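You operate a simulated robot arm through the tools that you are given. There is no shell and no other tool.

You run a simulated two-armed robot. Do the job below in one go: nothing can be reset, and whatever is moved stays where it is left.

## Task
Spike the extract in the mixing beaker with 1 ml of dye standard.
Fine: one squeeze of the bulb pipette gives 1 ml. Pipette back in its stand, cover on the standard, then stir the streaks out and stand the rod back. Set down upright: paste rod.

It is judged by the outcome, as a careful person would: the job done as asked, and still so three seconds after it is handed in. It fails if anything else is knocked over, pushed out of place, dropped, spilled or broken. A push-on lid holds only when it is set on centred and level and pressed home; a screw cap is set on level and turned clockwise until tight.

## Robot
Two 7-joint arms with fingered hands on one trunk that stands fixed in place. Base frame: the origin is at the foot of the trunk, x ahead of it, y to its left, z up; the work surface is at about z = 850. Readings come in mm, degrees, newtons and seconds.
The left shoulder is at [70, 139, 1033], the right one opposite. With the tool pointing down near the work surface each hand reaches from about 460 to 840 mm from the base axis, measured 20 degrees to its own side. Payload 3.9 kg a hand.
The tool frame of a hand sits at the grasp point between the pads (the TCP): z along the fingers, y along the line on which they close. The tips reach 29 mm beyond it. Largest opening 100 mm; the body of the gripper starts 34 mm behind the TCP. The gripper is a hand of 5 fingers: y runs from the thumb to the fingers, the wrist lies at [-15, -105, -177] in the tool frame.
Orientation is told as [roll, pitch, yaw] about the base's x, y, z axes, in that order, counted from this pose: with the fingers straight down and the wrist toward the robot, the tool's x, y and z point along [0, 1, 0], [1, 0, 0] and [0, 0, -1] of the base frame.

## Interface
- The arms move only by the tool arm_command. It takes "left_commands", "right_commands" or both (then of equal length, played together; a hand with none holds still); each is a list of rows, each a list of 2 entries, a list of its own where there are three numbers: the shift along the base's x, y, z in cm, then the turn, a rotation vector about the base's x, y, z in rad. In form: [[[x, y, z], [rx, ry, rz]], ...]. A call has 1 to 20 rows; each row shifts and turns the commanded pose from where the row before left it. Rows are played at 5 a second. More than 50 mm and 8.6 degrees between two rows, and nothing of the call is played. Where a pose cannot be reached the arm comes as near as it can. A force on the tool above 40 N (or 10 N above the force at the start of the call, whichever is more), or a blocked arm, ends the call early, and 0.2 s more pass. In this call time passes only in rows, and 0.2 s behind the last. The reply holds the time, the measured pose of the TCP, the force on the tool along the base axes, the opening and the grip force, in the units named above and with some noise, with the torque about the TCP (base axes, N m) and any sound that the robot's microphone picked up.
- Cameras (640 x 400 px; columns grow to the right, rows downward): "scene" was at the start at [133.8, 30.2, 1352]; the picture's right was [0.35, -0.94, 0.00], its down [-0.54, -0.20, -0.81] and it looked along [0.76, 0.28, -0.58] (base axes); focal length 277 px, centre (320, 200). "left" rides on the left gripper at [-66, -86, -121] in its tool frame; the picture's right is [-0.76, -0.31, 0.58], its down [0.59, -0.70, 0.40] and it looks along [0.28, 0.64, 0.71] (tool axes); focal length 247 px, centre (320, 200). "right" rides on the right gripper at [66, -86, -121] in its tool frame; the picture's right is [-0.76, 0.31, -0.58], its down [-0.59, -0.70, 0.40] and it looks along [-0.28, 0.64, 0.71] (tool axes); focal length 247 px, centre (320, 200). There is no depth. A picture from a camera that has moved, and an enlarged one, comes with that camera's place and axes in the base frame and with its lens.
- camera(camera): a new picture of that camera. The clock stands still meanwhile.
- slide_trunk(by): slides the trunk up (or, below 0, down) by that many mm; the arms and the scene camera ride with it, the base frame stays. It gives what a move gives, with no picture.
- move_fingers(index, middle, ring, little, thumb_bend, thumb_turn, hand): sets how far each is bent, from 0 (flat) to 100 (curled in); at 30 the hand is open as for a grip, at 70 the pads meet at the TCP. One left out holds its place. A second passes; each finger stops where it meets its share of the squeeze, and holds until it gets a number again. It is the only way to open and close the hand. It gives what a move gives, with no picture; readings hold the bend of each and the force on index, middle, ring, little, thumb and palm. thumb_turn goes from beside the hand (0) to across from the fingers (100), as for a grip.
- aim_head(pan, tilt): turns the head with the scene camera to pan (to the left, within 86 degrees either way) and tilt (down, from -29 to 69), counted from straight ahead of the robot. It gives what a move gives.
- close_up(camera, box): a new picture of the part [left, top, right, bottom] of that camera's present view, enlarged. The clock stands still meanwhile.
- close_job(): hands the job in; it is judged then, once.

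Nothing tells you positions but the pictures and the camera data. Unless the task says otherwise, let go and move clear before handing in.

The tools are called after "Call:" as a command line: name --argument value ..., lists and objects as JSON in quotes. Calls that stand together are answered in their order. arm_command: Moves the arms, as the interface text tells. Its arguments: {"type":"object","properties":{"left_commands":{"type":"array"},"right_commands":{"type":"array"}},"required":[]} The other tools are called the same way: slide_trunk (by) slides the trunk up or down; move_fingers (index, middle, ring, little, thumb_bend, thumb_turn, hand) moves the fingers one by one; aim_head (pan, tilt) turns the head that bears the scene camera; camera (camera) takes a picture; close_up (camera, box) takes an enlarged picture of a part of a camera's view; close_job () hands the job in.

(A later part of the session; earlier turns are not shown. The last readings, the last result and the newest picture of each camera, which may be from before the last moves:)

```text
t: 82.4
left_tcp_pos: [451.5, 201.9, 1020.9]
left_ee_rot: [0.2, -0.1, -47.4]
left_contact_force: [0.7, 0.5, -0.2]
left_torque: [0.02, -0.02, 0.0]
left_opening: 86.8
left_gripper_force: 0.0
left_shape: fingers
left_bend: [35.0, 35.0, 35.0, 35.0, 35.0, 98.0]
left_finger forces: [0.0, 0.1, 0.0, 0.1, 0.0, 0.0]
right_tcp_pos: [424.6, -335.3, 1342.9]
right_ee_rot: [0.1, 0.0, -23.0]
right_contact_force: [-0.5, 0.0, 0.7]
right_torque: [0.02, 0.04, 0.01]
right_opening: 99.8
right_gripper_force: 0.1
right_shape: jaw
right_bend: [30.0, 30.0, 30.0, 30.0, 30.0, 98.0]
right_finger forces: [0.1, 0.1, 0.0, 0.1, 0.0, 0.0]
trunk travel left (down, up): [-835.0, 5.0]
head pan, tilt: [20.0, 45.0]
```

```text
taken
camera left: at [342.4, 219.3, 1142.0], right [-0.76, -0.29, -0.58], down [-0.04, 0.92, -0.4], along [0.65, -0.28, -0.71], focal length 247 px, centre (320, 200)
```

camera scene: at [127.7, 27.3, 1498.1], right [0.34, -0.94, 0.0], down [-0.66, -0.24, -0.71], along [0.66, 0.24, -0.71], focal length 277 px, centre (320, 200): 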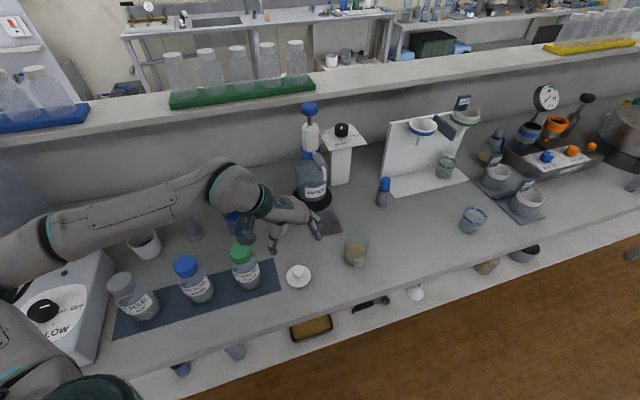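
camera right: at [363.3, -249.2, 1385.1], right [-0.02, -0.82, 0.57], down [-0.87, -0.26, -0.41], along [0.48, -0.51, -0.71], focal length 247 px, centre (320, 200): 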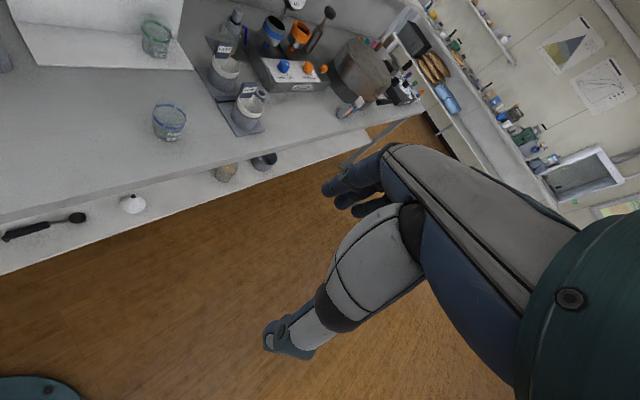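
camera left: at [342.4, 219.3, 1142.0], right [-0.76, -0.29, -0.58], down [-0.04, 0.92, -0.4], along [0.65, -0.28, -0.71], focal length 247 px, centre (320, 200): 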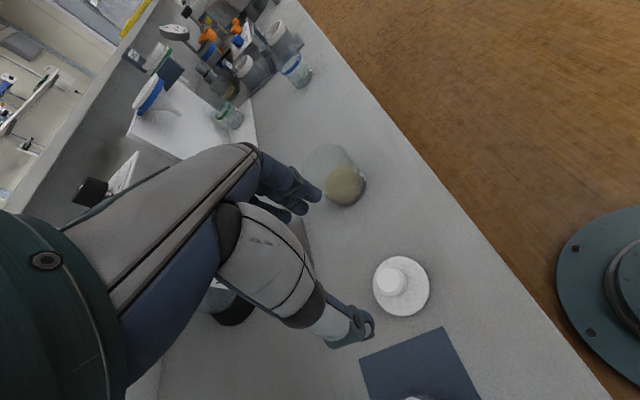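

The hand is above the cover with no limits hit, and the left camera places the cover at about [450, 204]. I'll descend part way and refine.

Call:
arm_command --left_commands '[[[0, 0, -2], [0, 0, 0]], [[0, 0, -2], [0, 0, 0]], [[0, 0, -1.5], [0, 0, 0]], [[0, 0, 0], [0, 0, 0]], [[0, 0, 0], [0, 0, 0]]]'

Call:
close_up --camera "left" --box '[300, 200, 460, 340]'

Call:
close_up --camera "scene" --box '[250, 190, 350, 310]'

```text
t: 83.6
left_tcp_pos: [450.6, 201.4, 966.7]
left_ee_rot: [0.1, -0.2, -47.4]
left_contact_force: [0.0, 0.0, -0.3]
left_torque: [-0.02, 0.03, -0.02]
left_opening: 86.7
left_gripper_force: 0.1
left_shape: fingers
left_bend: [35.0, 35.0, 35.0, 35.0, 35.0, 98.0]
left_finger forces: [0.0, 0.1, 0.0, 0.0, 0.0, 0.0]
right_tcp_pos: [425.3, -334.7, 1342.3]
right_ee_rot: [-0.1, 0.0, -22.9]
right_contact_force: [-0.9, -0.3, 0.1]
right_torque: [-0.02, 0.01, -0.02]
right_opening: 99.5
right_gripper_force: 0.0
right_shape: jaw
right_bend: [30.0, 30.0, 30.0, 30.0, 30.0, 98.0]
right_finger forces: [0.0, 0.0, 0.0, 0.0, 0.0, 0.0]
trunk travel left (down, up): [-835.0, 5.0]
head pan, tilt: [20.0, 45.0]
```

```text
2.86 times, centred on (380, 270) of left
camera zoom: at [341.4, 219.9, 1087.8], right [-0.76, -0.29, -0.58], down [-0.04, 0.92, -0.4], along [0.65, -0.28, -0.71], focal length 706 px, centre (149, 0)
```

zoom: 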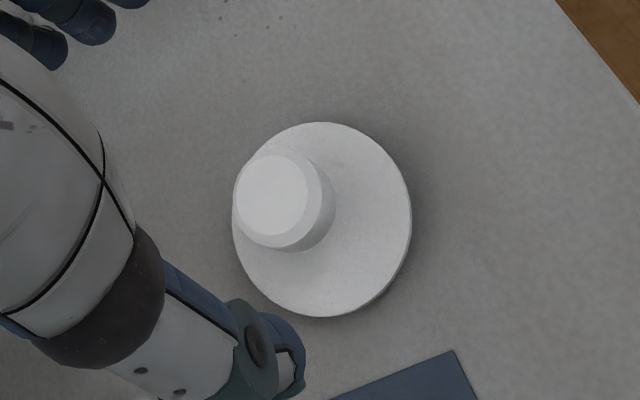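

```text
3.33 times, centred on (300, 250) of scene
camera zoom: at [128.0, 27.3, 1498.0], right [0.34, -0.94, 0.0], down [-0.66, -0.24, -0.71], along [0.66, 0.24, -0.71], focal length 925 px, centre (387, 33)
```

zoom: 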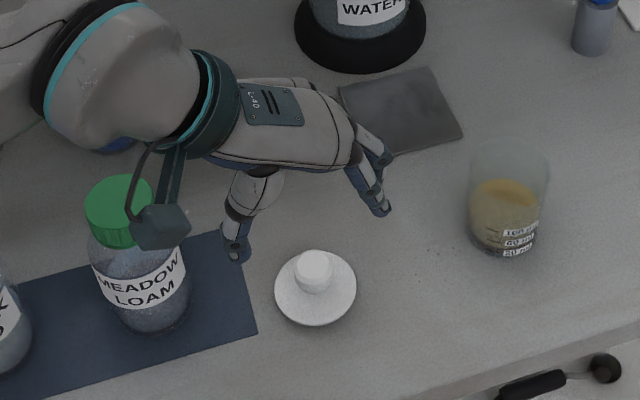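

Both cameras agree on the knob centre at about [449.5, 203.3]. I'll shift onto it and lower so the tips stay just above the disc.

Call:
arm_command --left_commands '[[[-0.1, 0.2, -1.5], [0, 0, 0]], [[0, 0, -1.5], [0, 0, 0]], [[0, 0, -1.5], [0, 0, 0]], [[0, 0, -1.5], [0, 0, 0]], [[0, 0, -0.5], [0, 0, 0]], [[0, 0, 0], [0, 0, 0]]]'

Call:
move_fingers --hand "left" --index 50 --middle 50 --ring 50 --little 50 --thumb_bend 50

Call:
close_up --camera "left" --box '[260, 180, 440, 340]'

Call:
close_up --camera "scene" --box '[270, 220, 340, 310]'

```text
t: 85.0
left_tcp_pos: [447.6, 204.4, 900.8]
left_ee_rot: [0.1, -0.1, -47.4]
left_contact_force: [-0.5, 0.1, 0.0]
left_torque: [0.01, 0.0, 0.04]
left_opening: 86.4
left_gripper_force: 0.1
left_shape: fingers
left_bend: [35.0, 35.0, 35.0, 35.0, 35.0, 98.0]
left_finger forces: [0.0, 0.1, 0.0, 0.0, 0.0, 0.0]
right_tcp_pos: [425.3, -334.7, 1342.6]
right_ee_rot: [0.0, 0.0, -23.0]
right_contact_force: [-0.2, -1.1, 0.4]
right_torque: [-0.01, 0.03, 0.0]
right_opening: 99.7
right_gripper_force: 0.1
right_shape: jaw
right_bend: [30.0, 30.0, 30.0, 30.0, 30.0, 98.0]
right_finger forces: [0.0, 0.1, 0.1, 0.1, 0.0, 0.0]
trunk travel left (down, up): [-835.0, 5.0]
head pan, tilt: [20.0, 45.0]
```

```text
t: 86.0
left_tcp_pos: [448.4, 203.5, 902.3]
left_ee_rot: [0.1, -0.1, -47.4]
left_contact_force: [-0.2, -0.3, 0.5]
left_torque: [0.02, -0.01, 0.01]
left_opening: 50.9
left_gripper_force: 0.1
left_shape: fingers
left_bend: [50.0, 50.0, 50.0, 50.0, 50.0, 98.0]
left_finger forces: [0.0, 0.0, 0.0, 0.0, 0.1, 0.0]
right_tcp_pos: [423.7, -334.1, 1343.1]
right_ee_rot: [0.0, -0.1, -23.0]
right_contact_force: [0.4, 0.8, 0.2]
right_torque: [0.0, -0.01, 0.02]
right_opening: 99.8
right_gripper_force: 0.1
right_shape: jaw
right_bend: [30.0, 30.0, 30.0, 30.0, 30.0, 98.0]
right_finger forces: [0.0, 0.1, 0.1, 0.0, 0.1, 0.0]
trunk travel left (down, up): [-835.0, 5.0]
head pan, tilt: [20.0, 45.0]
```

```text
2.50 times, centred on (350, 260) of left
camera zoom: at [339.8, 221.7, 1022.8], right [-0.76, -0.29, -0.58], down [-0.04, 0.92, -0.4], along [0.65, -0.28, -0.71], focal length 617 px, centre (245, 50)
```

zoom: 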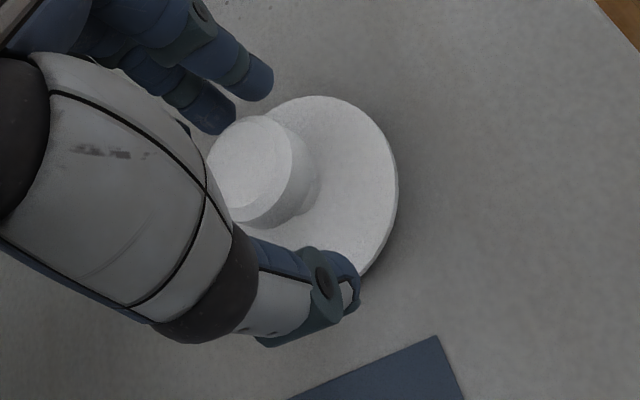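

```text
4.44 times, centred on (305, 265) of scene
camera zoom: at [128.0, 27.3, 1498.1], right [0.34, -0.94, 0.0], down [-0.66, -0.24, -0.71], along [0.66, 0.24, -0.71], focal length 1233 px, centre (387, -89)
```

zoom: 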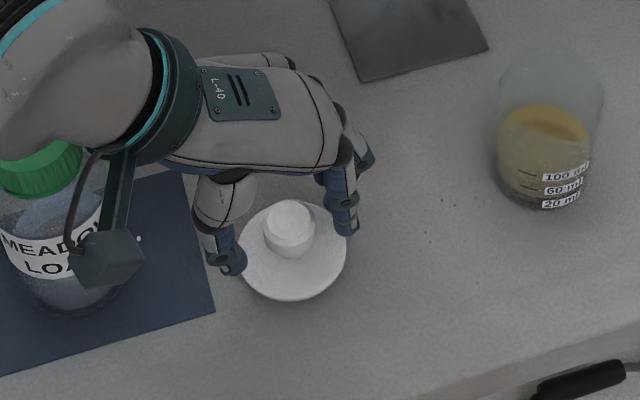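

The knob is centred between thumb and fingers. I'll lower 4 mm and close gradually.

Call:
arm_command --left_commands '[[[0.05, 0, -0.4], [0, 0, 0]], [[0, 0, 0], [0, 0, 0]]]'

Call:
move_fingers --hand "left" --index 58 --middle 58 --ring 58 --little 58 --thumb_bend 58

Call:
close_up --camera "left" --box '[260, 180, 440, 340]'

Call:
close_up --camera "scene" --box '[270, 220, 340, 310]'

```text
t: 86.6
left_tcp_pos: [449.0, 204.3, 895.8]
left_ee_rot: [0.2, -0.3, -47.4]
left_contact_force: [-0.4, 1.0, 0.4]
left_torque: [0.05, -0.02, -0.01]
left_opening: 50.4
left_gripper_force: 0.1
left_shape: fingers
left_bend: [50.0, 50.0, 50.0, 50.0, 50.0, 98.0]
left_finger forces: [0.0, 0.1, 0.0, 0.0, 0.0, 0.0]
right_tcp_pos: [425.7, -335.0, 1343.1]
right_ee_rot: [0.0, 0.0, -23.0]
right_contact_force: [0.3, 0.2, 0.3]
right_torque: [-0.01, 0.01, 0.02]
right_opening: 99.7
right_gripper_force: 0.0
right_shape: jaw
right_bend: [30.0, 30.0, 30.0, 30.0, 30.0, 98.0]
right_finger forces: [0.1, 0.0, 0.0, 0.0, 0.1, 0.1]
trunk travel left (down, up): [-835.0, 5.0]
head pan, tilt: [20.0, 45.0]
```

```text
t: 87.6
left_tcp_pos: [449.2, 202.2, 897.3]
left_ee_rot: [0.1, -0.2, -47.5]
left_contact_force: [0.0, 0.6, 0.6]
left_torque: [-0.03, 0.0, -0.04]
left_opening: 33.6
left_gripper_force: 0.1
left_shape: fingers
left_bend: [57.0, 57.0, 57.0, 57.0, 57.0, 98.0]
left_finger forces: [0.0, 0.0, 0.0, 0.0, 0.0, 0.0]
right_tcp_pos: [426.0, -334.4, 1343.7]
right_ee_rot: [-0.1, 0.0, -23.0]
right_contact_force: [0.6, 0.2, 0.2]
right_torque: [0.02, 0.06, 0.0]
right_opening: 99.9
right_gripper_force: 0.0
right_shape: jaw
right_bend: [30.0, 30.0, 30.0, 30.0, 30.0, 98.0]
right_finger forces: [0.1, 0.1, 0.0, 0.0, 0.0, 0.0]
trunk travel left (down, up): [-835.0, 5.0]
head pan, tilt: [20.0, 45.0]
```

```text
2.50 times, centred on (350, 260) of left
camera zoom: at [340.2, 221.2, 1019.1], right [-0.76, -0.29, -0.58], down [-0.04, 0.92, -0.4], along [0.65, -0.28, -0.71], focal length 617 px, centre (245, 50)
```

zoom: 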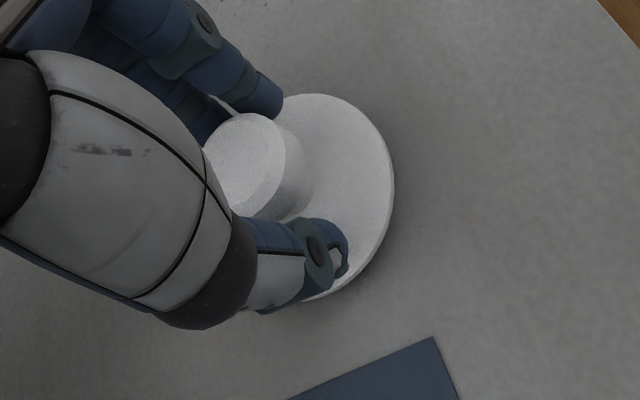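

```text
4.44 times, centred on (305, 265) of scene
camera zoom: at [128.0, 27.3, 1498.0], right [0.34, -0.94, 0.0], down [-0.66, -0.24, -0.71], along [0.66, 0.24, -0.71], focal length 1233 px, centre (387, -89)
```

zoom: 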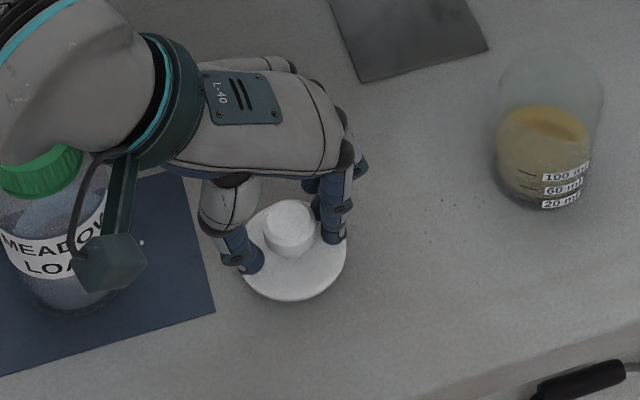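

Call:
move_fingers --hand "left" --index 62 --middle 62 --ring 60 --little 60 --thumb_bend 62

Call:
close_up --camera "left" --box '[260, 180, 440, 340]'

```text
t: 88.6
left_tcp_pos: [448.9, 203.9, 896.6]
left_ee_rot: [0.1, -0.2, -47.5]
left_contact_force: [0.0, -0.9, -0.3]
left_torque: [0.01, 0.01, -0.03]
left_opening: 24.0
left_gripper_force: 0.8
left_shape: fingers
left_bend: [61.0, 61.0, 60.0, 60.0, 61.0, 98.0]
left_finger forces: [0.7, 0.3, 0.1, 0.0, 1.2, 0.1]
right_tcp_pos: [425.4, -334.3, 1343.2]
right_ee_rot: [-0.1, 0.0, -23.0]
right_contact_force: [-0.6, -0.5, -0.1]
right_torque: [-0.01, -0.01, -0.05]
right_opening: 99.8
right_gripper_force: 0.1
right_shape: jaw
right_bend: [30.0, 30.0, 30.0, 30.0, 30.0, 98.0]
right_finger forces: [0.1, 0.1, 0.0, 0.1, 0.0, 0.0]
trunk travel left (down, up): [-835.0, 5.0]
head pan, tilt: [20.0, 45.0]
```

```text
2.50 times, centred on (350, 260) of left
camera zoom: at [340.2, 221.2, 1019.1], right [-0.76, -0.29, -0.58], down [-0.04, 0.92, -0.4], along [0.65, -0.28, -0.71], focal length 617 px, centre (245, 50)
```

zoom: 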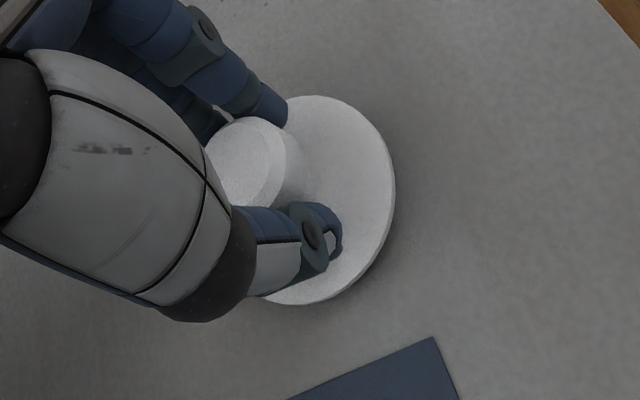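

Contact. I'll firm the grip to several newtons for a stable hold.

Call:
move_fingers --hand "left" --index 68 --middle 68 --thumb_bend 68

Call:
close_up --camera "left" --box '[260, 180, 440, 340]'

Call:
close_up --camera "scene" --box '[270, 220, 340, 310]'

```text
t: 89.6
left_tcp_pos: [448.6, 204.2, 897.0]
left_ee_rot: [0.1, -0.1, -47.4]
left_contact_force: [0.6, -0.2, 0.1]
left_torque: [0.01, 0.03, 0.0]
left_opening: 21.1
left_gripper_force: 5.8
left_shape: fingers
left_bend: [64.0, 65.0, 60.0, 60.0, 63.0, 97.0]
left_finger forces: [3.8, 2.1, 0.1, 0.0, 5.6, 0.1]
right_tcp_pos: [426.1, -334.0, 1343.1]
right_ee_rot: [-0.1, -0.1, -23.0]
right_contact_force: [0.3, 0.3, -0.8]
right_torque: [0.04, -0.02, -0.01]
right_opening: 99.9
right_gripper_force: 0.0
right_shape: jaw
right_bend: [30.0, 30.0, 30.0, 30.0, 30.0, 98.0]
right_finger forces: [0.1, 0.0, 0.0, 0.0, 0.0, 0.0]
trunk travel left (down, up): [-835.0, 5.0]
head pan, tilt: [20.0, 45.0]
```

```text
2.50 times, centred on (350, 260) of left
camera zoom: at [340.2, 221.2, 1019.1], right [-0.76, -0.29, -0.58], down [-0.04, 0.92, -0.4], along [0.65, -0.28, -0.71], focal length 617 px, centre (245, 50)
```

zoom: 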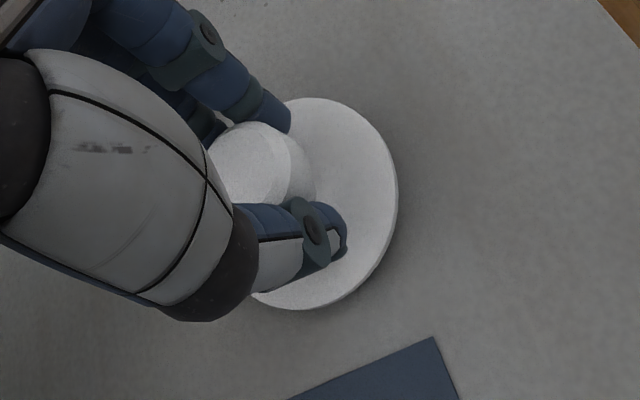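

```text
4.44 times, centred on (305, 265) of scene
camera zoom: at [128.0, 27.3, 1498.1], right [0.34, -0.94, 0.0], down [-0.66, -0.24, -0.71], along [0.66, 0.24, -0.71], focal length 1233 px, centre (387, -89)
```

zoom: 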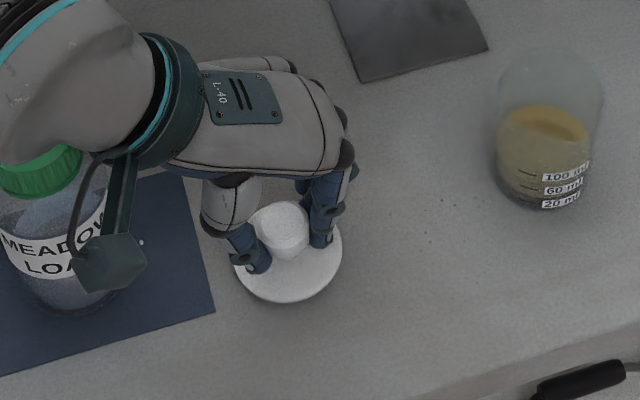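

Call:
arm_command --left_commands '[[[0, 0, 0.5], [0, 0, 0]], [[0, 0, 0.5], [0, 0, 0]], [[0, 0, 1], [0, 0, 0]], [[0, 0, 1], [0, 0, 0]], [[0, 0, 0], [0, 0, 0]]]'

Call:
close_up --camera "left" --box '[260, 180, 440, 340]'

Call:
close_up --camera "scene" --box '[270, 220, 340, 310]'

```text
t: 90.8
left_tcp_pos: [449.5, 201.8, 926.4]
left_ee_rot: [0.1, -0.2, -47.3]
left_contact_force: [0.0, 0.1, 0.5]
left_torque: [-0.02, -0.04, -0.02]
left_opening: 21.3
left_gripper_force: 5.9
left_shape: fingers
left_bend: [64.0, 65.0, 60.0, 60.0, 63.0, 97.0]
left_finger forces: [3.7, 2.0, 0.0, 0.0, 5.9, 0.0]
right_tcp_pos: [425.3, -333.7, 1343.6]
right_ee_rot: [0.1, 0.1, -23.0]
right_contact_force: [0.4, 0.4, 1.5]
right_torque: [-0.03, -0.01, -0.02]
right_opening: 99.5
right_gripper_force: 0.0
right_shape: jaw
right_bend: [30.0, 30.0, 30.0, 30.0, 30.0, 98.0]
right_finger forces: [0.0, 0.0, 0.0, 0.0, 0.0, 0.1]
trunk travel left (down, up): [-835.0, 5.0]
head pan, tilt: [20.0, 45.0]
```

```text
2.50 times, centred on (350, 260) of left
camera zoom: at [340.6, 220.3, 1047.9], right [-0.76, -0.29, -0.58], down [-0.04, 0.92, -0.4], along [0.65, -0.28, -0.71], focal length 617 px, centre (245, 50)
```

zoom: 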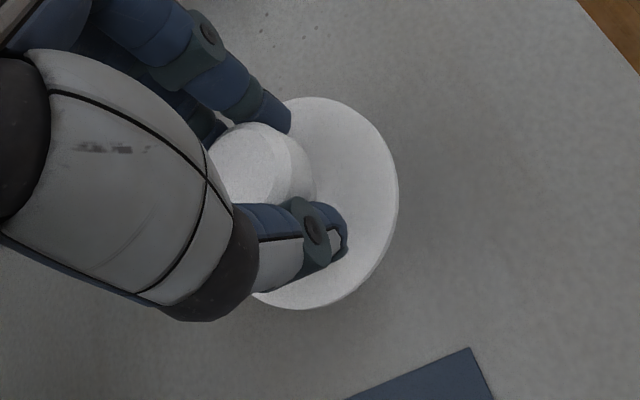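

```text
4.44 times, centred on (305, 265) of scene
camera zoom: at [128.2, 27.4, 1498.0], right [0.34, -0.94, 0.0], down [-0.66, -0.24, -0.71], along [0.66, 0.24, -0.71], focal length 1233 px, centre (387, -89)
```

zoom: 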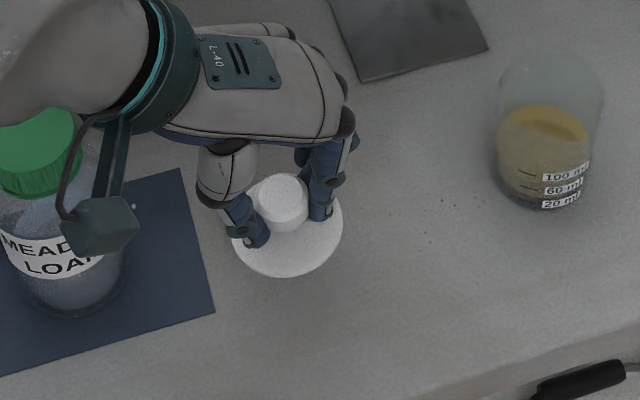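

The cover lifts level and unchanged in the grip. I'll raise it over the bottle height and carry it to above the dye cup, turning the hand back to keep clear of the rod.

Call:
arm_command --left_commands '[[[0, 0, 2.5], [0, 0, 0]], [[0, 0, 2.5], [0, 0, 0]], [[0, 0, 2.5], [0, 0, 0]], [[0, 0, 2.5], [0, 0, 0]], [[1.5, 1.5, 1], [0, 0, 0.04]], [[1.5, 2, 1], [0, 0, 0.04]], [[1, 2.5, 1], [0, 0, 0.05]], [[1, 2.5, 0], [0, 0, 0.05]], [[1, 2.5, 0], [0, 0, 0.05]], [[0.8, 3, 0], [0, 0, 0.06]], [[0.5, 3, 0], [0, 0, 0.06]], [[0.5, 3, 0], [0, 0, 0.06]], [[0.5, 3, 0], [0, 0, 0.06]], [[0, 0, 0], [0, 0, 0]]]'

Call:
aim_head --pan 45 --tilt 40

Call:
camera --camera "scene"

Call:
camera --camera "left"

```text
t: 93.8
left_tcp_pos: [533.2, 433.6, 1055.8]
left_ee_rot: [0.0, -0.4, -20.3]
left_contact_force: [0.7, -0.9, -0.6]
left_torque: [0.0, -0.03, -0.01]
left_opening: 21.0
left_gripper_force: 5.6
left_shape: fingers
left_bend: [64.0, 65.0, 60.0, 60.0, 63.0, 97.0]
left_finger forces: [3.6, 2.1, 0.1, 0.0, 5.8, 0.0]
right_tcp_pos: [424.2, -334.5, 1342.8]
right_ee_rot: [0.0, 0.0, -22.8]
right_contact_force: [-0.5, -0.1, -0.5]
right_torque: [-0.02, -0.01, -0.01]
right_opening: 99.7
right_gripper_force: 0.1
right_shape: jaw
right_bend: [30.0, 30.0, 30.0, 30.0, 30.0, 98.0]
right_finger forces: [0.0, 0.1, 0.0, 0.0, 0.0, 0.0]
trunk travel left (down, up): [-835.0, 5.0]
head pan, tilt: [20.0, 45.0]
```

```text
t: 94.7
left_tcp_pos: [532.7, 433.0, 1055.3]
left_ee_rot: [0.0, -0.2, -20.6]
left_contact_force: [-0.2, 0.7, -0.5]
left_torque: [-0.01, 0.02, 0.02]
left_opening: 21.0
left_gripper_force: 5.3
left_shape: fingers
left_bend: [64.0, 65.0, 60.0, 60.0, 63.0, 97.0]
left_finger forces: [3.6, 2.0, 0.0, 0.0, 5.8, 0.0]
right_tcp_pos: [425.0, -334.4, 1343.4]
right_ee_rot: [0.0, 0.0, -23.0]
right_contact_force: [-1.0, -0.1, -0.5]
right_torque: [-0.02, -0.01, -0.02]
right_opening: 99.6
right_gripper_force: 0.1
right_shape: jaw
right_bend: [30.0, 30.0, 30.0, 30.0, 30.0, 98.0]
right_finger forces: [0.0, 0.1, 0.1, 0.0, 0.1, 0.0]
trunk travel left (down, up): [-835.0, 5.0]
head pan, tilt: [45.0, 40.0]
```

```text
taken
camera scene: at [111.8, 59.6, 1505.3], right [0.71, -0.71, 0.0], down [-0.46, -0.45, -0.77], along [0.54, 0.54, -0.64], focal length 277 px, centre (320, 200)
```

scene: 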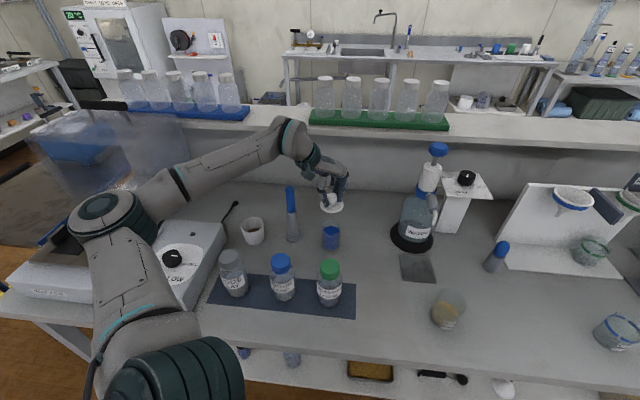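

```text
taken
camera left: at [426.9, 400.8, 1177.7], right [-0.55, -0.6, -0.58], down [-0.45, 0.8, -0.4], along [0.7, 0.04, -0.71], focal length 247 px, centre (320, 200)
```

left: 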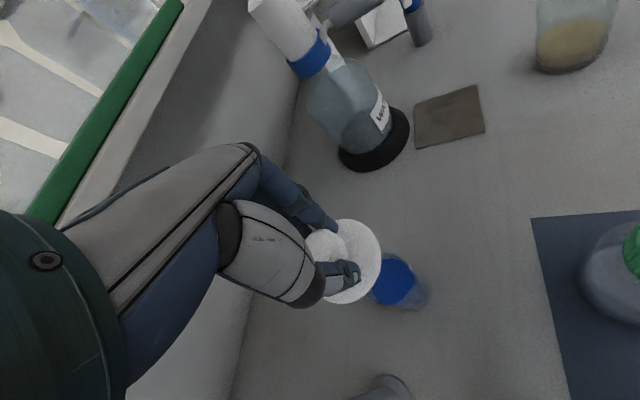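

I'm above the dye cup with no limits hit. I'll measure the cover and cup centres.

Call:
close_up --camera "scene" --box '[295, 160, 375, 260]'

Call:
close_up --camera "left" --box '[280, 190, 460, 330]'

```text
4.00 times, centred on (335, 210) of scene
camera zoom: at [111.8, 59.6, 1505.3], right [0.71, -0.71, 0.0], down [-0.46, -0.45, -0.77], along [0.54, 0.54, -0.64], focal length 1110 px, centre (260, 160)
```

zoom: 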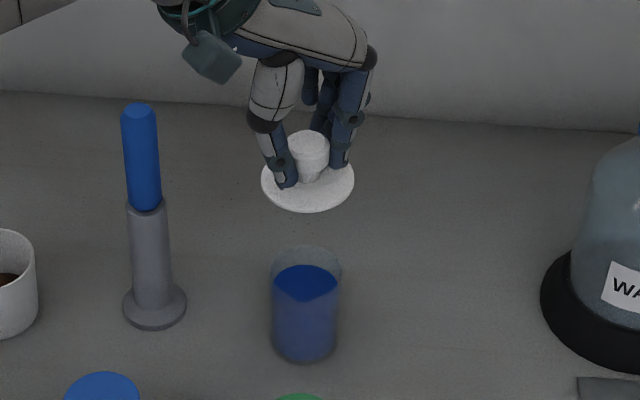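

```text
2.86 times, centred on (370, 260) of left
camera zoom: at [426.9, 400.8, 1177.7], right [-0.55, -0.6, -0.58], down [-0.45, 0.8, -0.4], along [0.7, 0.04, -0.71], focal length 706 px, centre (177, 29)
```

zoom: 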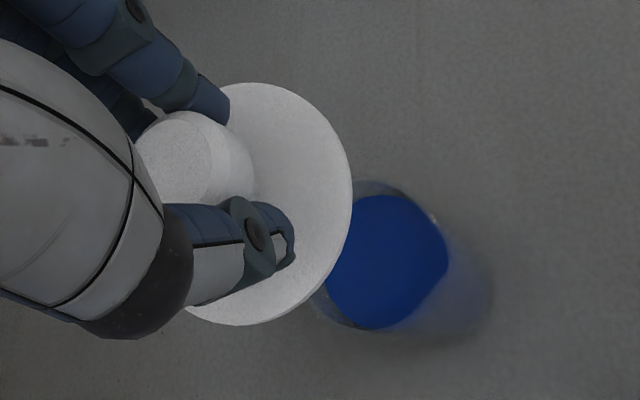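

My best estimates put the cover within about 1–2 mm of the cup centre. I'll lower to just above the rim and compare again with less parallax.

Call:
arm_command --left_commands '[[[0.05, -0.1, -2], [0, 0, 0]], [[0, 0, -2], [0, 0, 0]], [[0, 0, -1.5], [0, 0, 0]], [[0, 0, -1], [0, 0, 0]], [[0, 0, 0], [0, 0, 0]], [[0, 0, 0], [0, 0, 0]]]'

Call:
close_up --camera "scene" --box '[305, 190, 365, 260]'

Call:
close_up --camera "left" --box '[280, 190, 440, 320]'

Call:
camera --camera "scene"

```text
t: 96.1
left_tcp_pos: [532.7, 432.2, 993.0]
left_ee_rot: [0.1, -0.2, -20.5]
left_contact_force: [-0.6, -0.3, -0.5]
left_torque: [0.0, 0.0, -0.02]
left_opening: 21.1
left_gripper_force: 5.5
left_shape: fingers
left_bend: [64.0, 66.0, 60.0, 60.0, 63.0, 97.0]
left_finger forces: [3.6, 2.1, 0.0, 0.0, 5.7, 0.0]
right_tcp_pos: [426.4, -334.8, 1343.1]
right_ee_rot: [0.0, -0.1, -22.9]
right_contact_force: [0.4, -1.0, -0.4]
right_torque: [0.02, 0.02, 0.02]
right_opening: 99.8
right_gripper_force: 0.1
right_shape: jaw
right_bend: [30.0, 30.0, 30.0, 30.0, 30.0, 98.0]
right_finger forces: [0.0, 0.0, 0.1, 0.0, 0.0, 0.0]
trunk travel left (down, up): [-835.0, 5.0]
head pan, tilt: [45.0, 40.0]
```

```text
5.71 times, centred on (335, 225) of scene
camera zoom: at [111.8, 59.6, 1505.3], right [0.71, -0.71, 0.0], down [-0.45, -0.45, -0.77], along [0.54, 0.54, -0.64], focal length 1585 px, centre (234, 57)
```

zoom: 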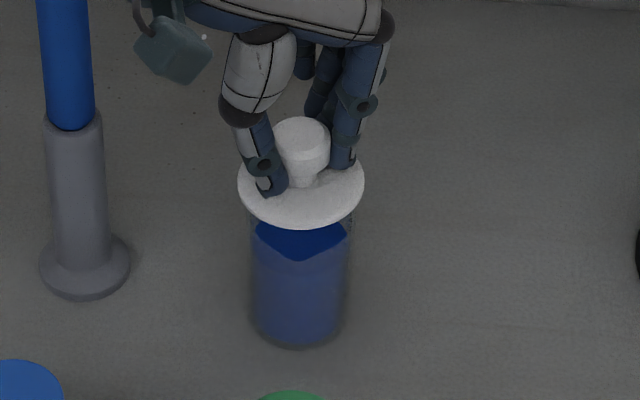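

```text
3.08 times, centred on (360, 255) of left
camera zoom: at [427.1, 400.2, 1114.4], right [-0.55, -0.6, -0.58], down [-0.45, 0.8, -0.4], along [0.7, 0.04, -0.71], focal length 760 px, centre (197, 31)
```

zoom: 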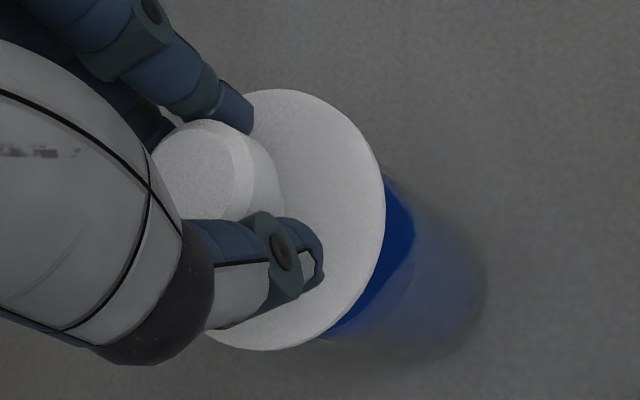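

```text
taken
camera scene: at [111.8, 59.6, 1505.3], right [0.71, -0.71, 0.0], down [-0.45, -0.45, -0.77], along [0.54, 0.54, -0.64], focal length 277 px, centre (320, 200)
```

scene: 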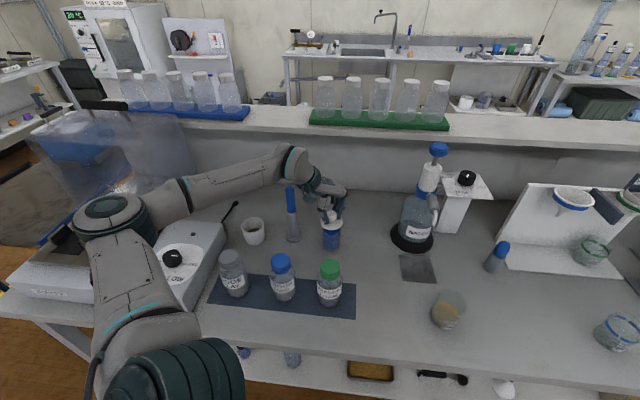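

Laterally the cover and cup agree within a fraction of a mm; in depth I'll shift about 1.5 mm. Then I'll lower slowly and watch for contact.

Call:
arm_command --left_commands '[[[0.15, 0, -0.5], [0, 0, 0]], [[0, 0, -0.5], [0, 0, 0]], [[0, 0, -0.3], [0, 0, 0]], [[0, 0, 0], [0, 0, 0]]]'

Call:
close_up --camera "scene" --box '[305, 190, 365, 260]'

Call:
close_up --camera "left" --box '[280, 190, 440, 320]'

```text
t: 97.1
left_tcp_pos: [534.2, 432.1, 979.1]
left_ee_rot: [0.1, -0.2, -20.4]
left_contact_force: [1.0, -0.1, -0.1]
left_torque: [-0.03, -0.02, 0.02]
left_opening: 21.0
left_gripper_force: 5.4
left_shape: fingers
left_bend: [64.0, 66.0, 60.0, 60.0, 63.0, 97.0]
left_finger forces: [3.7, 2.1, 0.1, 0.0, 5.7, 0.0]
right_tcp_pos: [424.9, -335.0, 1343.5]
right_ee_rot: [-0.1, 0.0, -22.9]
right_contact_force: [0.0, -0.5, -0.2]
right_torque: [-0.03, 0.0, -0.04]
right_opening: 99.8
right_gripper_force: 0.0
right_shape: jaw
right_bend: [30.0, 30.0, 30.0, 30.0, 30.0, 98.0]
right_finger forces: [0.0, 0.0, 0.0, 0.1, 0.1, 0.0]
trunk travel left (down, up): [-835.0, 5.0]
head pan, tilt: [45.0, 40.0]
```

```text
5.71 times, centred on (335, 225) of scene
camera zoom: at [111.8, 59.6, 1505.3], right [0.71, -0.71, 0.0], down [-0.45, -0.45, -0.77], along [0.54, 0.54, -0.64], focal length 1585 px, centre (234, 57)
```

zoom: 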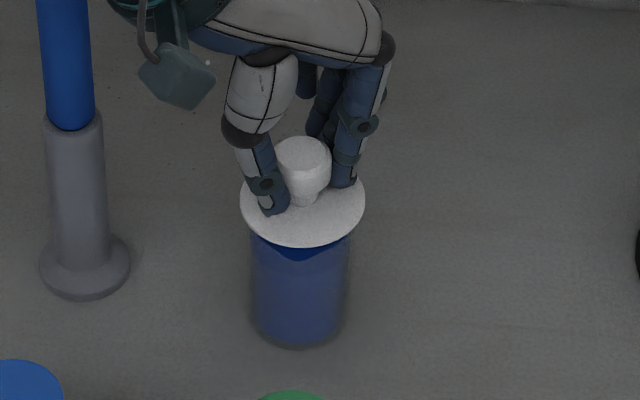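

```text
3.08 times, centred on (360, 255) of left
camera zoom: at [428.4, 399.8, 1100.9], right [-0.55, -0.6, -0.58], down [-0.45, 0.8, -0.4], along [0.7, 0.04, -0.71], focal length 760 px, centre (197, 31)
```

zoom: 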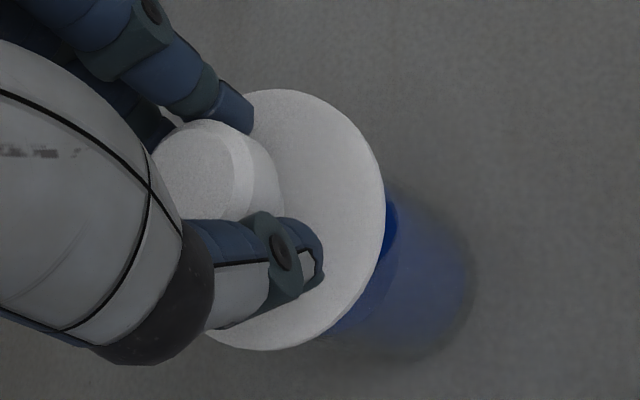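

Call:
arm_command --left_commands '[[[-0.03, 0.09, 0], [0, 0, 0]], [[0, 0, -0.2], [0, 0, 0]], [[0, 0, -0.2], [0, 0, 0]], [[0, 0, -0.2], [0, 0, 0]], [[0, 0, 0], [0, 0, 0]]]'

Call:
close_up --camera "scene" --box '[305, 190, 365, 260]'

Call:
close_up --camera "left" --box '[280, 190, 440, 320]'

```text
t: 98.3
left_tcp_pos: [534.7, 432.7, 973.3]
left_ee_rot: [0.1, -0.2, -20.4]
left_contact_force: [0.2, 0.3, -0.2]
left_torque: [0.04, -0.01, 0.0]
left_opening: 21.4
left_gripper_force: 5.3
left_shape: fingers
left_bend: [64.0, 66.0, 60.0, 60.0, 63.0, 97.0]
left_finger forces: [3.6, 2.1, 0.1, 0.0, 5.7, 0.1]
right_tcp_pos: [426.0, -334.4, 1343.0]
right_ee_rot: [-0.1, 0.0, -22.9]
right_contact_force: [-0.2, -0.4, -0.4]
right_torque: [-0.02, 0.01, 0.0]
right_opening: 99.7
right_gripper_force: 0.0
right_shape: jaw
right_bend: [30.0, 30.0, 30.0, 30.0, 30.0, 98.0]
right_finger forces: [0.0, 0.0, 0.0, 0.0, 0.1, 0.0]
trunk travel left (down, up): [-835.0, 5.0]
head pan, tilt: [45.0, 40.0]
```

```text
5.71 times, centred on (335, 225) of scene
camera zoom: at [111.8, 59.6, 1505.3], right [0.71, -0.71, 0.0], down [-0.45, -0.45, -0.77], along [0.54, 0.54, -0.64], focal length 1585 px, centre (234, 57)
```

zoom: 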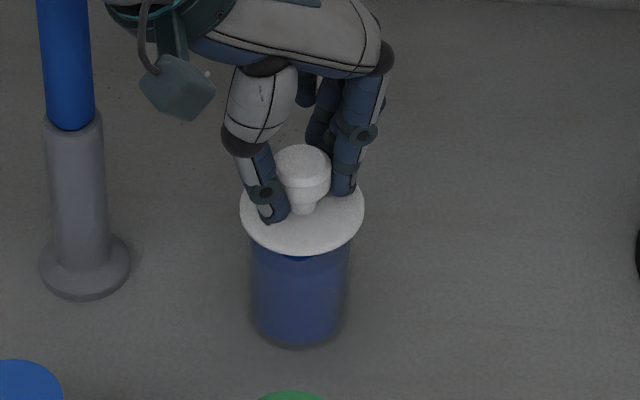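

```text
3.08 times, centred on (360, 255) of left
camera zoom: at [428.6, 400.1, 1094.8], right [-0.55, -0.6, -0.58], down [-0.45, 0.8, -0.4], along [0.7, 0.04, -0.71], focal length 760 px, centre (197, 31)
```

zoom: 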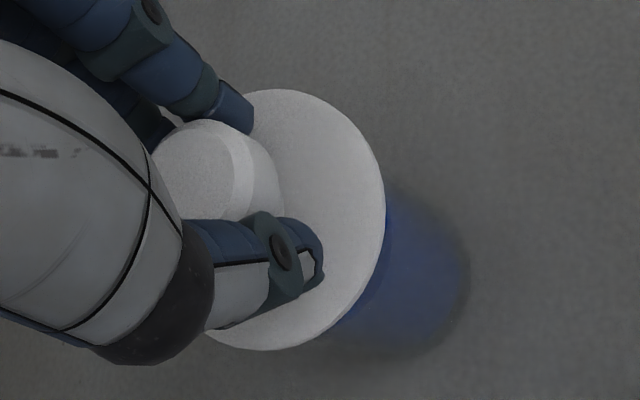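

Call:
arm_command --left_commands '[[[0, 0, -0.2], [0, 0, 0]], [[0, 0, -0.2], [0, 0, 0]], [[0, 0, 0], [0, 0, 0]]]'

Call:
close_up --camera "scene" --box '[305, 190, 365, 260]'

```text
t: 99.1
left_tcp_pos: [534.2, 433.0, 968.3]
left_ee_rot: [0.1, -0.2, -20.6]
left_contact_force: [0.9, 0.5, 1.4]
left_torque: [0.0, -0.01, 0.02]
left_opening: 20.7
left_gripper_force: 5.6
left_shape: fingers
left_bend: [64.0, 66.0, 60.0, 60.0, 63.0, 97.0]
left_finger forces: [3.8, 2.3, 0.0, 0.0, 5.4, 0.1]
right_tcp_pos: [425.5, -335.3, 1343.5]
right_ee_rot: [0.0, 0.1, -23.0]
right_contact_force: [0.0, -0.2, -0.2]
right_torque: [0.01, -0.02, -0.01]
right_opening: 100.0
right_gripper_force: 0.1
right_shape: jaw
right_bend: [30.0, 30.0, 30.0, 30.0, 30.0, 98.0]
right_finger forces: [0.1, 0.0, 0.0, 0.0, 0.0, 0.0]
trunk travel left (down, up): [-835.0, 5.0]
head pan, tilt: [45.0, 40.0]
```

```text
5.71 times, centred on (335, 225) of scene
camera zoom: at [111.7, 59.5, 1505.3], right [0.71, -0.71, 0.0], down [-0.45, -0.45, -0.77], along [0.54, 0.54, -0.64], focal length 1585 px, centre (234, 57)
```

zoom: 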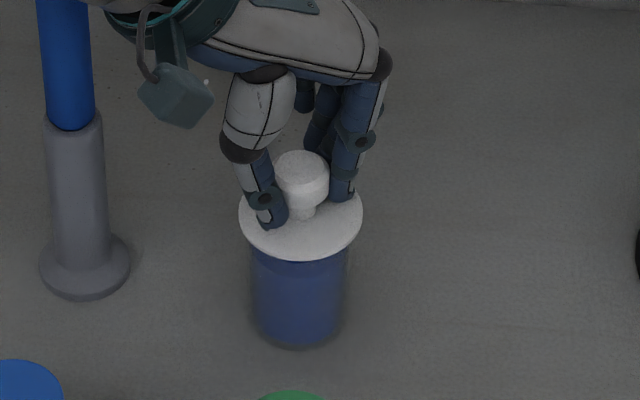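

Contact is beginning, with the cover centred on the cup. I'll press down in small steps.

Call:
arm_command --left_commands '[[[0, 0, -0.15], [0, 0, 0]], [[0, 0, -0.15], [0, 0, 0]], [[0, 0, 0], [0, 0, 0]]]'

Call:
close_up --camera "scene" --box '[305, 190, 365, 260]'

Call:
close_up --camera "left" --box '[280, 190, 440, 320]'

```text
t: 99.9
left_tcp_pos: [535.7, 432.9, 967.1]
left_ee_rot: [0.1, -0.4, -20.5]
left_contact_force: [1.9, 0.7, 5.1]
left_torque: [0.0, -0.02, 0.03]
left_opening: 19.7
left_gripper_force: 5.0
left_shape: fingers
left_bend: [64.0, 66.0, 60.0, 60.0, 64.0, 97.0]
left_finger forces: [3.8, 1.8, 0.0, 0.1, 4.4, 0.0]
right_tcp_pos: [425.5, -335.6, 1342.7]
right_ee_rot: [0.0, 0.0, -23.0]
right_contact_force: [0.3, -0.3, 0.4]
right_torque: [0.01, -0.01, 0.01]
right_opening: 99.7
right_gripper_force: 0.1
right_shape: jaw
right_bend: [30.0, 30.0, 30.0, 30.0, 30.0, 98.0]
right_finger forces: [0.0, 0.0, 0.0, 0.1, 0.0, 0.1]
trunk travel left (down, up): [-835.0, 5.0]
head pan, tilt: [45.0, 40.0]
```

```text
5.71 times, centred on (335, 225) of scene
camera zoom: at [111.3, 59.1, 1505.4], right [0.71, -0.71, 0.0], down [-0.45, -0.45, -0.77], along [0.54, 0.54, -0.64], focal length 1585 px, centre (234, 57)
```

zoom: 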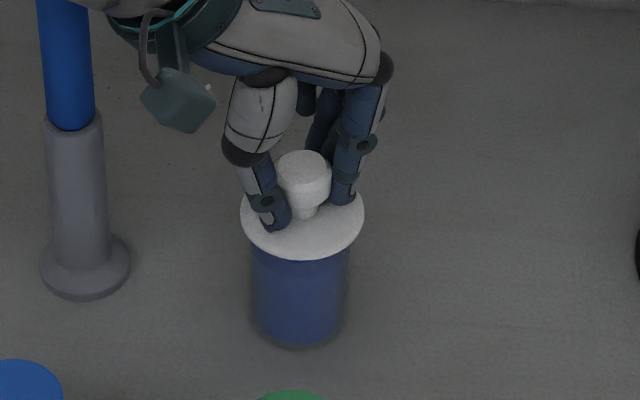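

```text
3.08 times, centred on (360, 255) of left
camera zoom: at [428.9, 400.1, 1088.0], right [-0.55, -0.6, -0.58], down [-0.45, 0.8, -0.4], along [0.7, 0.04, -0.71], focal length 760 px, centre (197, 31)
```

zoom: 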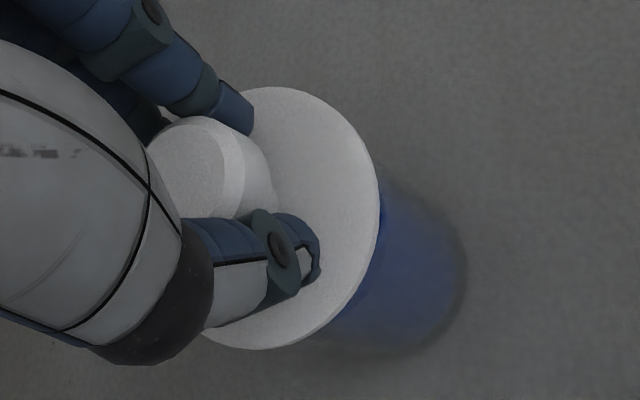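

The cover is resting level and centred on the rim, with force building to 5 N. The fingers start to slide on the knob, so I'll open and then press from above with closed fingertips on the knob's top.

Call:
move_fingers --hand "left" --index 58 --middle 58 --ring 55 --little 55 --thumb_bend 58

Call:
move_fingers --hand "left" --index 42 --middle 42 --ring 42 --little 42 --thumb_bend 42

Call:
close_up --camera "scene" --box '[305, 190, 365, 260]'

Call:
close_up --camera "left" --box '[280, 190, 440, 320]'

```text
t: 100.9
left_tcp_pos: [534.1, 432.9, 965.2]
left_ee_rot: [0.1, -0.2, -20.6]
left_contact_force: [0.3, 0.2, 1.4]
left_torque: [-0.02, 0.03, -0.02]
left_opening: 32.1
left_gripper_force: 0.0
left_shape: fingers
left_bend: [57.0, 57.0, 55.0, 55.0, 57.0, 97.0]
left_finger forces: [0.0, 0.0, 0.0, 0.1, 0.0, 0.0]
right_tcp_pos: [423.5, -335.4, 1343.3]
right_ee_rot: [-0.1, 0.0, -23.0]
right_contact_force: [-1.3, -0.1, 0.2]
right_torque: [0.03, -0.01, 0.02]
right_opening: 99.7
right_gripper_force: 0.0
right_shape: jaw
right_bend: [30.0, 30.0, 30.0, 30.0, 30.0, 98.0]
right_finger forces: [0.0, 0.0, 0.0, 0.0, 0.0, 0.0]
trunk travel left (down, up): [-835.0, 5.0]
head pan, tilt: [45.0, 40.0]
```

```text
t: 101.9
left_tcp_pos: [534.0, 433.8, 966.0]
left_ee_rot: [0.1, -0.2, -20.5]
left_contact_force: [0.6, 0.5, -0.1]
left_torque: [-0.02, 0.02, 0.02]
left_opening: 69.6
left_gripper_force: 0.1
left_shape: fingers
left_bend: [42.0, 42.0, 42.0, 42.0, 42.0, 97.0]
left_finger forces: [0.0, 0.0, 0.0, 0.0, 0.0, 0.0]
right_tcp_pos: [425.5, -334.5, 1343.7]
right_ee_rot: [0.0, 0.0, -23.0]
right_contact_force: [0.2, -0.1, -0.6]
right_torque: [-0.05, 0.02, 0.01]
right_opening: 99.7
right_gripper_force: 0.2
right_shape: jaw
right_bend: [30.0, 30.0, 30.0, 30.0, 30.0, 98.0]
right_finger forces: [0.0, 0.0, 0.0, 0.0, 0.0, 0.1]
trunk travel left (down, up): [-835.0, 5.0]
head pan, tilt: [45.0, 40.0]
```

```text
5.71 times, centred on (335, 225) of scene
camera zoom: at [111.7, 59.6, 1505.3], right [0.71, -0.71, 0.0], down [-0.45, -0.45, -0.77], along [0.54, 0.54, -0.64], focal length 1585 px, centre (234, 57)
```

zoom: 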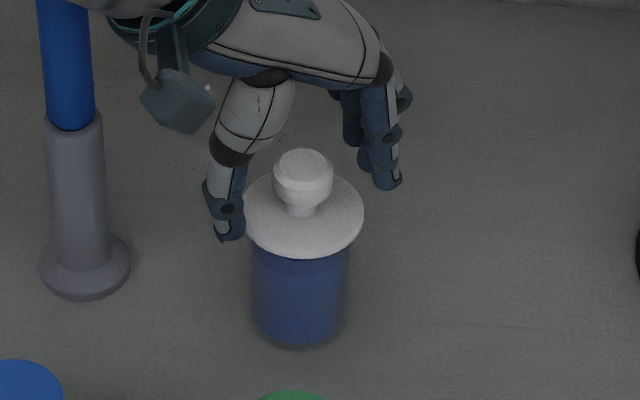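

```text
3.08 times, centred on (360, 255) of left
camera zoom: at [429.0, 400.5, 1087.4], right [-0.55, -0.6, -0.58], down [-0.45, 0.8, -0.4], along [0.7, 0.04, -0.71], focal length 760 px, centre (197, 31)
```

zoom: 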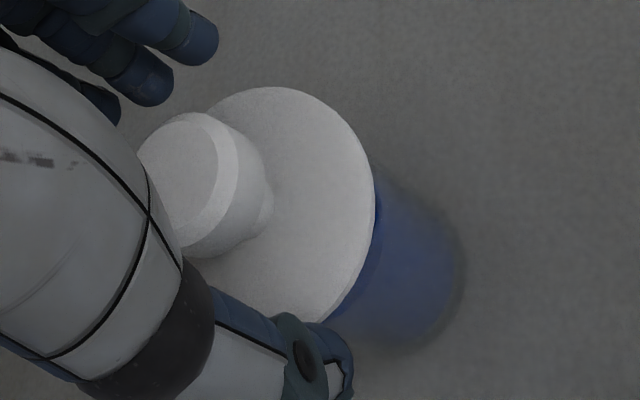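

Call:
close_up --camera "scene" --box '[315, 205, 355, 255]'

Call:
close_up --camera "left" --box '[330, 210, 410, 310]'

```text
8.00 times, centred on (335, 230) of scene
camera zoom: at [111.7, 59.6, 1505.3], right [0.71, -0.71, 0.0], down [-0.45, -0.45, -0.77], along [0.54, 0.54, -0.64], focal length 2219 px, centre (200, -40)
```

zoom: 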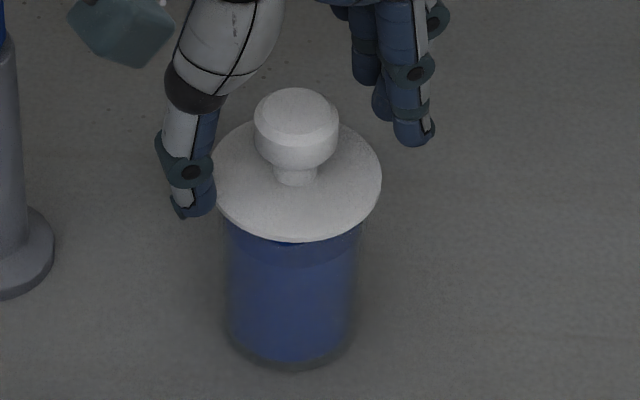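

```text
4.00 times, centred on (370, 260) of left
camera zoom: at [429.0, 400.5, 1087.4], right [-0.55, -0.6, -0.58], down [-0.45, 0.8, -0.4], along [0.7, 0.04, -0.71], focal length 988 px, centre (120, -40)
```

zoom: 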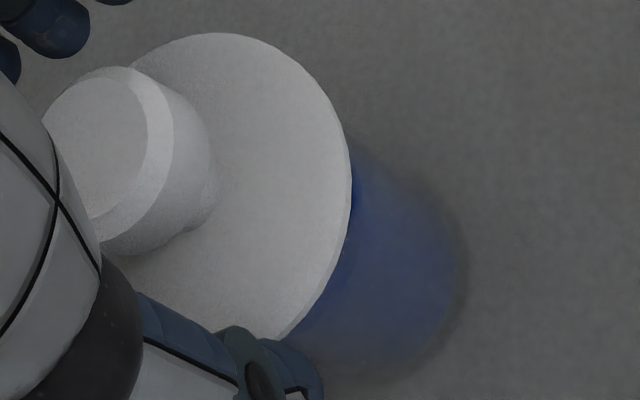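

The cover sits level and roughly centred on the cup. I'll raise, close the fingertips together, and press on top of the knob.

Call:
arm_command --left_commands '[[[0, 0, 1.5], [0, 0, 0]], [[0, 0, 1.5], [0, 0, 0]], [[0, 0, 1.5], [0, 0, 0]], [[0, 0, 1.5], [0, 0, 0]], [[0, 0, 0], [0, 0, 0]]]'

Call:
move_fingers --hand "left" --index 69 --middle 69 --ring 69 --little 69 --thumb_bend 69

Call:
close_up --camera "scene" --box '[295, 170, 375, 260]'

Call:
close_up --camera "left" --box '[280, 190, 440, 320]'

```text
t: 103.1
left_tcp_pos: [535.0, 435.5, 1027.7]
left_ee_rot: [0.2, -0.3, -20.4]
left_contact_force: [-0.4, 0.2, -0.7]
left_torque: [-0.04, 0.03, 0.0]
left_opening: 69.7
left_gripper_force: 0.0
left_shape: fingers
left_bend: [42.0, 42.0, 42.0, 42.0, 42.0, 97.0]
left_finger forces: [0.1, 0.1, 0.0, 0.1, 0.0, 0.0]
right_tcp_pos: [426.4, -335.4, 1342.3]
right_ee_rot: [-0.1, -0.1, -23.0]
right_contact_force: [-0.9, 0.0, -0.9]
right_torque: [0.01, 0.0, -0.01]
right_opening: 99.8
right_gripper_force: 0.1
right_shape: jaw
right_bend: [30.0, 30.0, 30.0, 30.0, 30.0, 98.0]
right_finger forces: [0.0, 0.0, 0.1, 0.1, 0.1, 0.0]
trunk travel left (down, up): [-835.0, 5.0]
head pan, tilt: [45.0, 40.0]
```

```text
t: 104.1
left_tcp_pos: [535.0, 434.9, 1026.0]
left_ee_rot: [0.1, -0.2, -20.6]
left_contact_force: [-0.5, 0.3, -0.1]
left_torque: [-0.03, -0.04, -0.01]
left_opening: 4.1
left_gripper_force: 0.0
left_shape: fingers
left_bend: [69.0, 69.0, 69.0, 69.0, 69.0, 97.0]
left_finger forces: [0.1, 0.0, 0.1, 0.0, 0.1, 0.1]
right_tcp_pos: [425.4, -335.0, 1342.4]
right_ee_rot: [0.0, 0.0, -22.9]
right_contact_force: [0.6, -0.7, -0.6]
right_torque: [0.02, 0.01, 0.0]
right_opening: 99.8
right_gripper_force: 0.1
right_shape: jaw
right_bend: [30.0, 30.0, 30.0, 30.0, 30.0, 98.0]
right_finger forces: [0.1, 0.0, 0.0, 0.1, 0.0, 0.0]
trunk travel left (down, up): [-835.0, 5.0]
head pan, tilt: [45.0, 40.0]
```

```text
4.44 times, centred on (335, 215) of scene
camera zoom: at [111.7, 59.6, 1505.3], right [0.71, -0.71, 0.0], down [-0.45, -0.45, -0.77], along [0.54, 0.54, -0.64], focal length 1233 px, centre (253, 133)
```

zoom: 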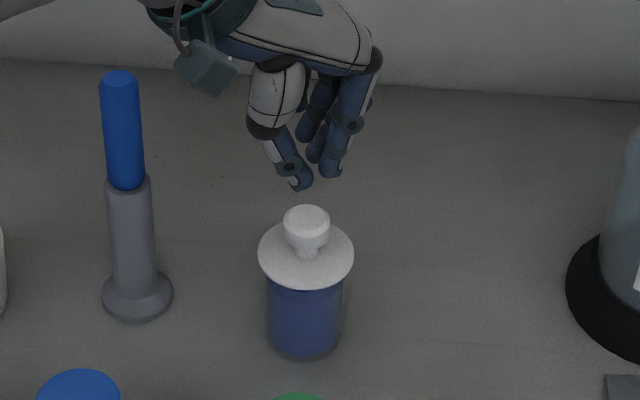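

```text
3.08 times, centred on (360, 255) of left
camera zoom: at [429.4, 401.7, 1148.7], right [-0.55, -0.6, -0.58], down [-0.45, 0.8, -0.4], along [0.7, 0.04, -0.71], focal length 760 px, centre (197, 31)
```

zoom: 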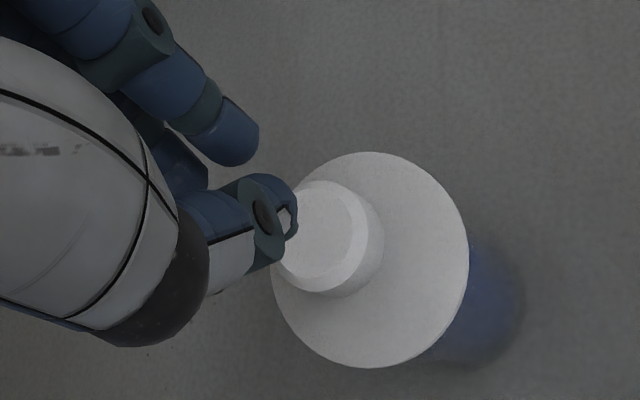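

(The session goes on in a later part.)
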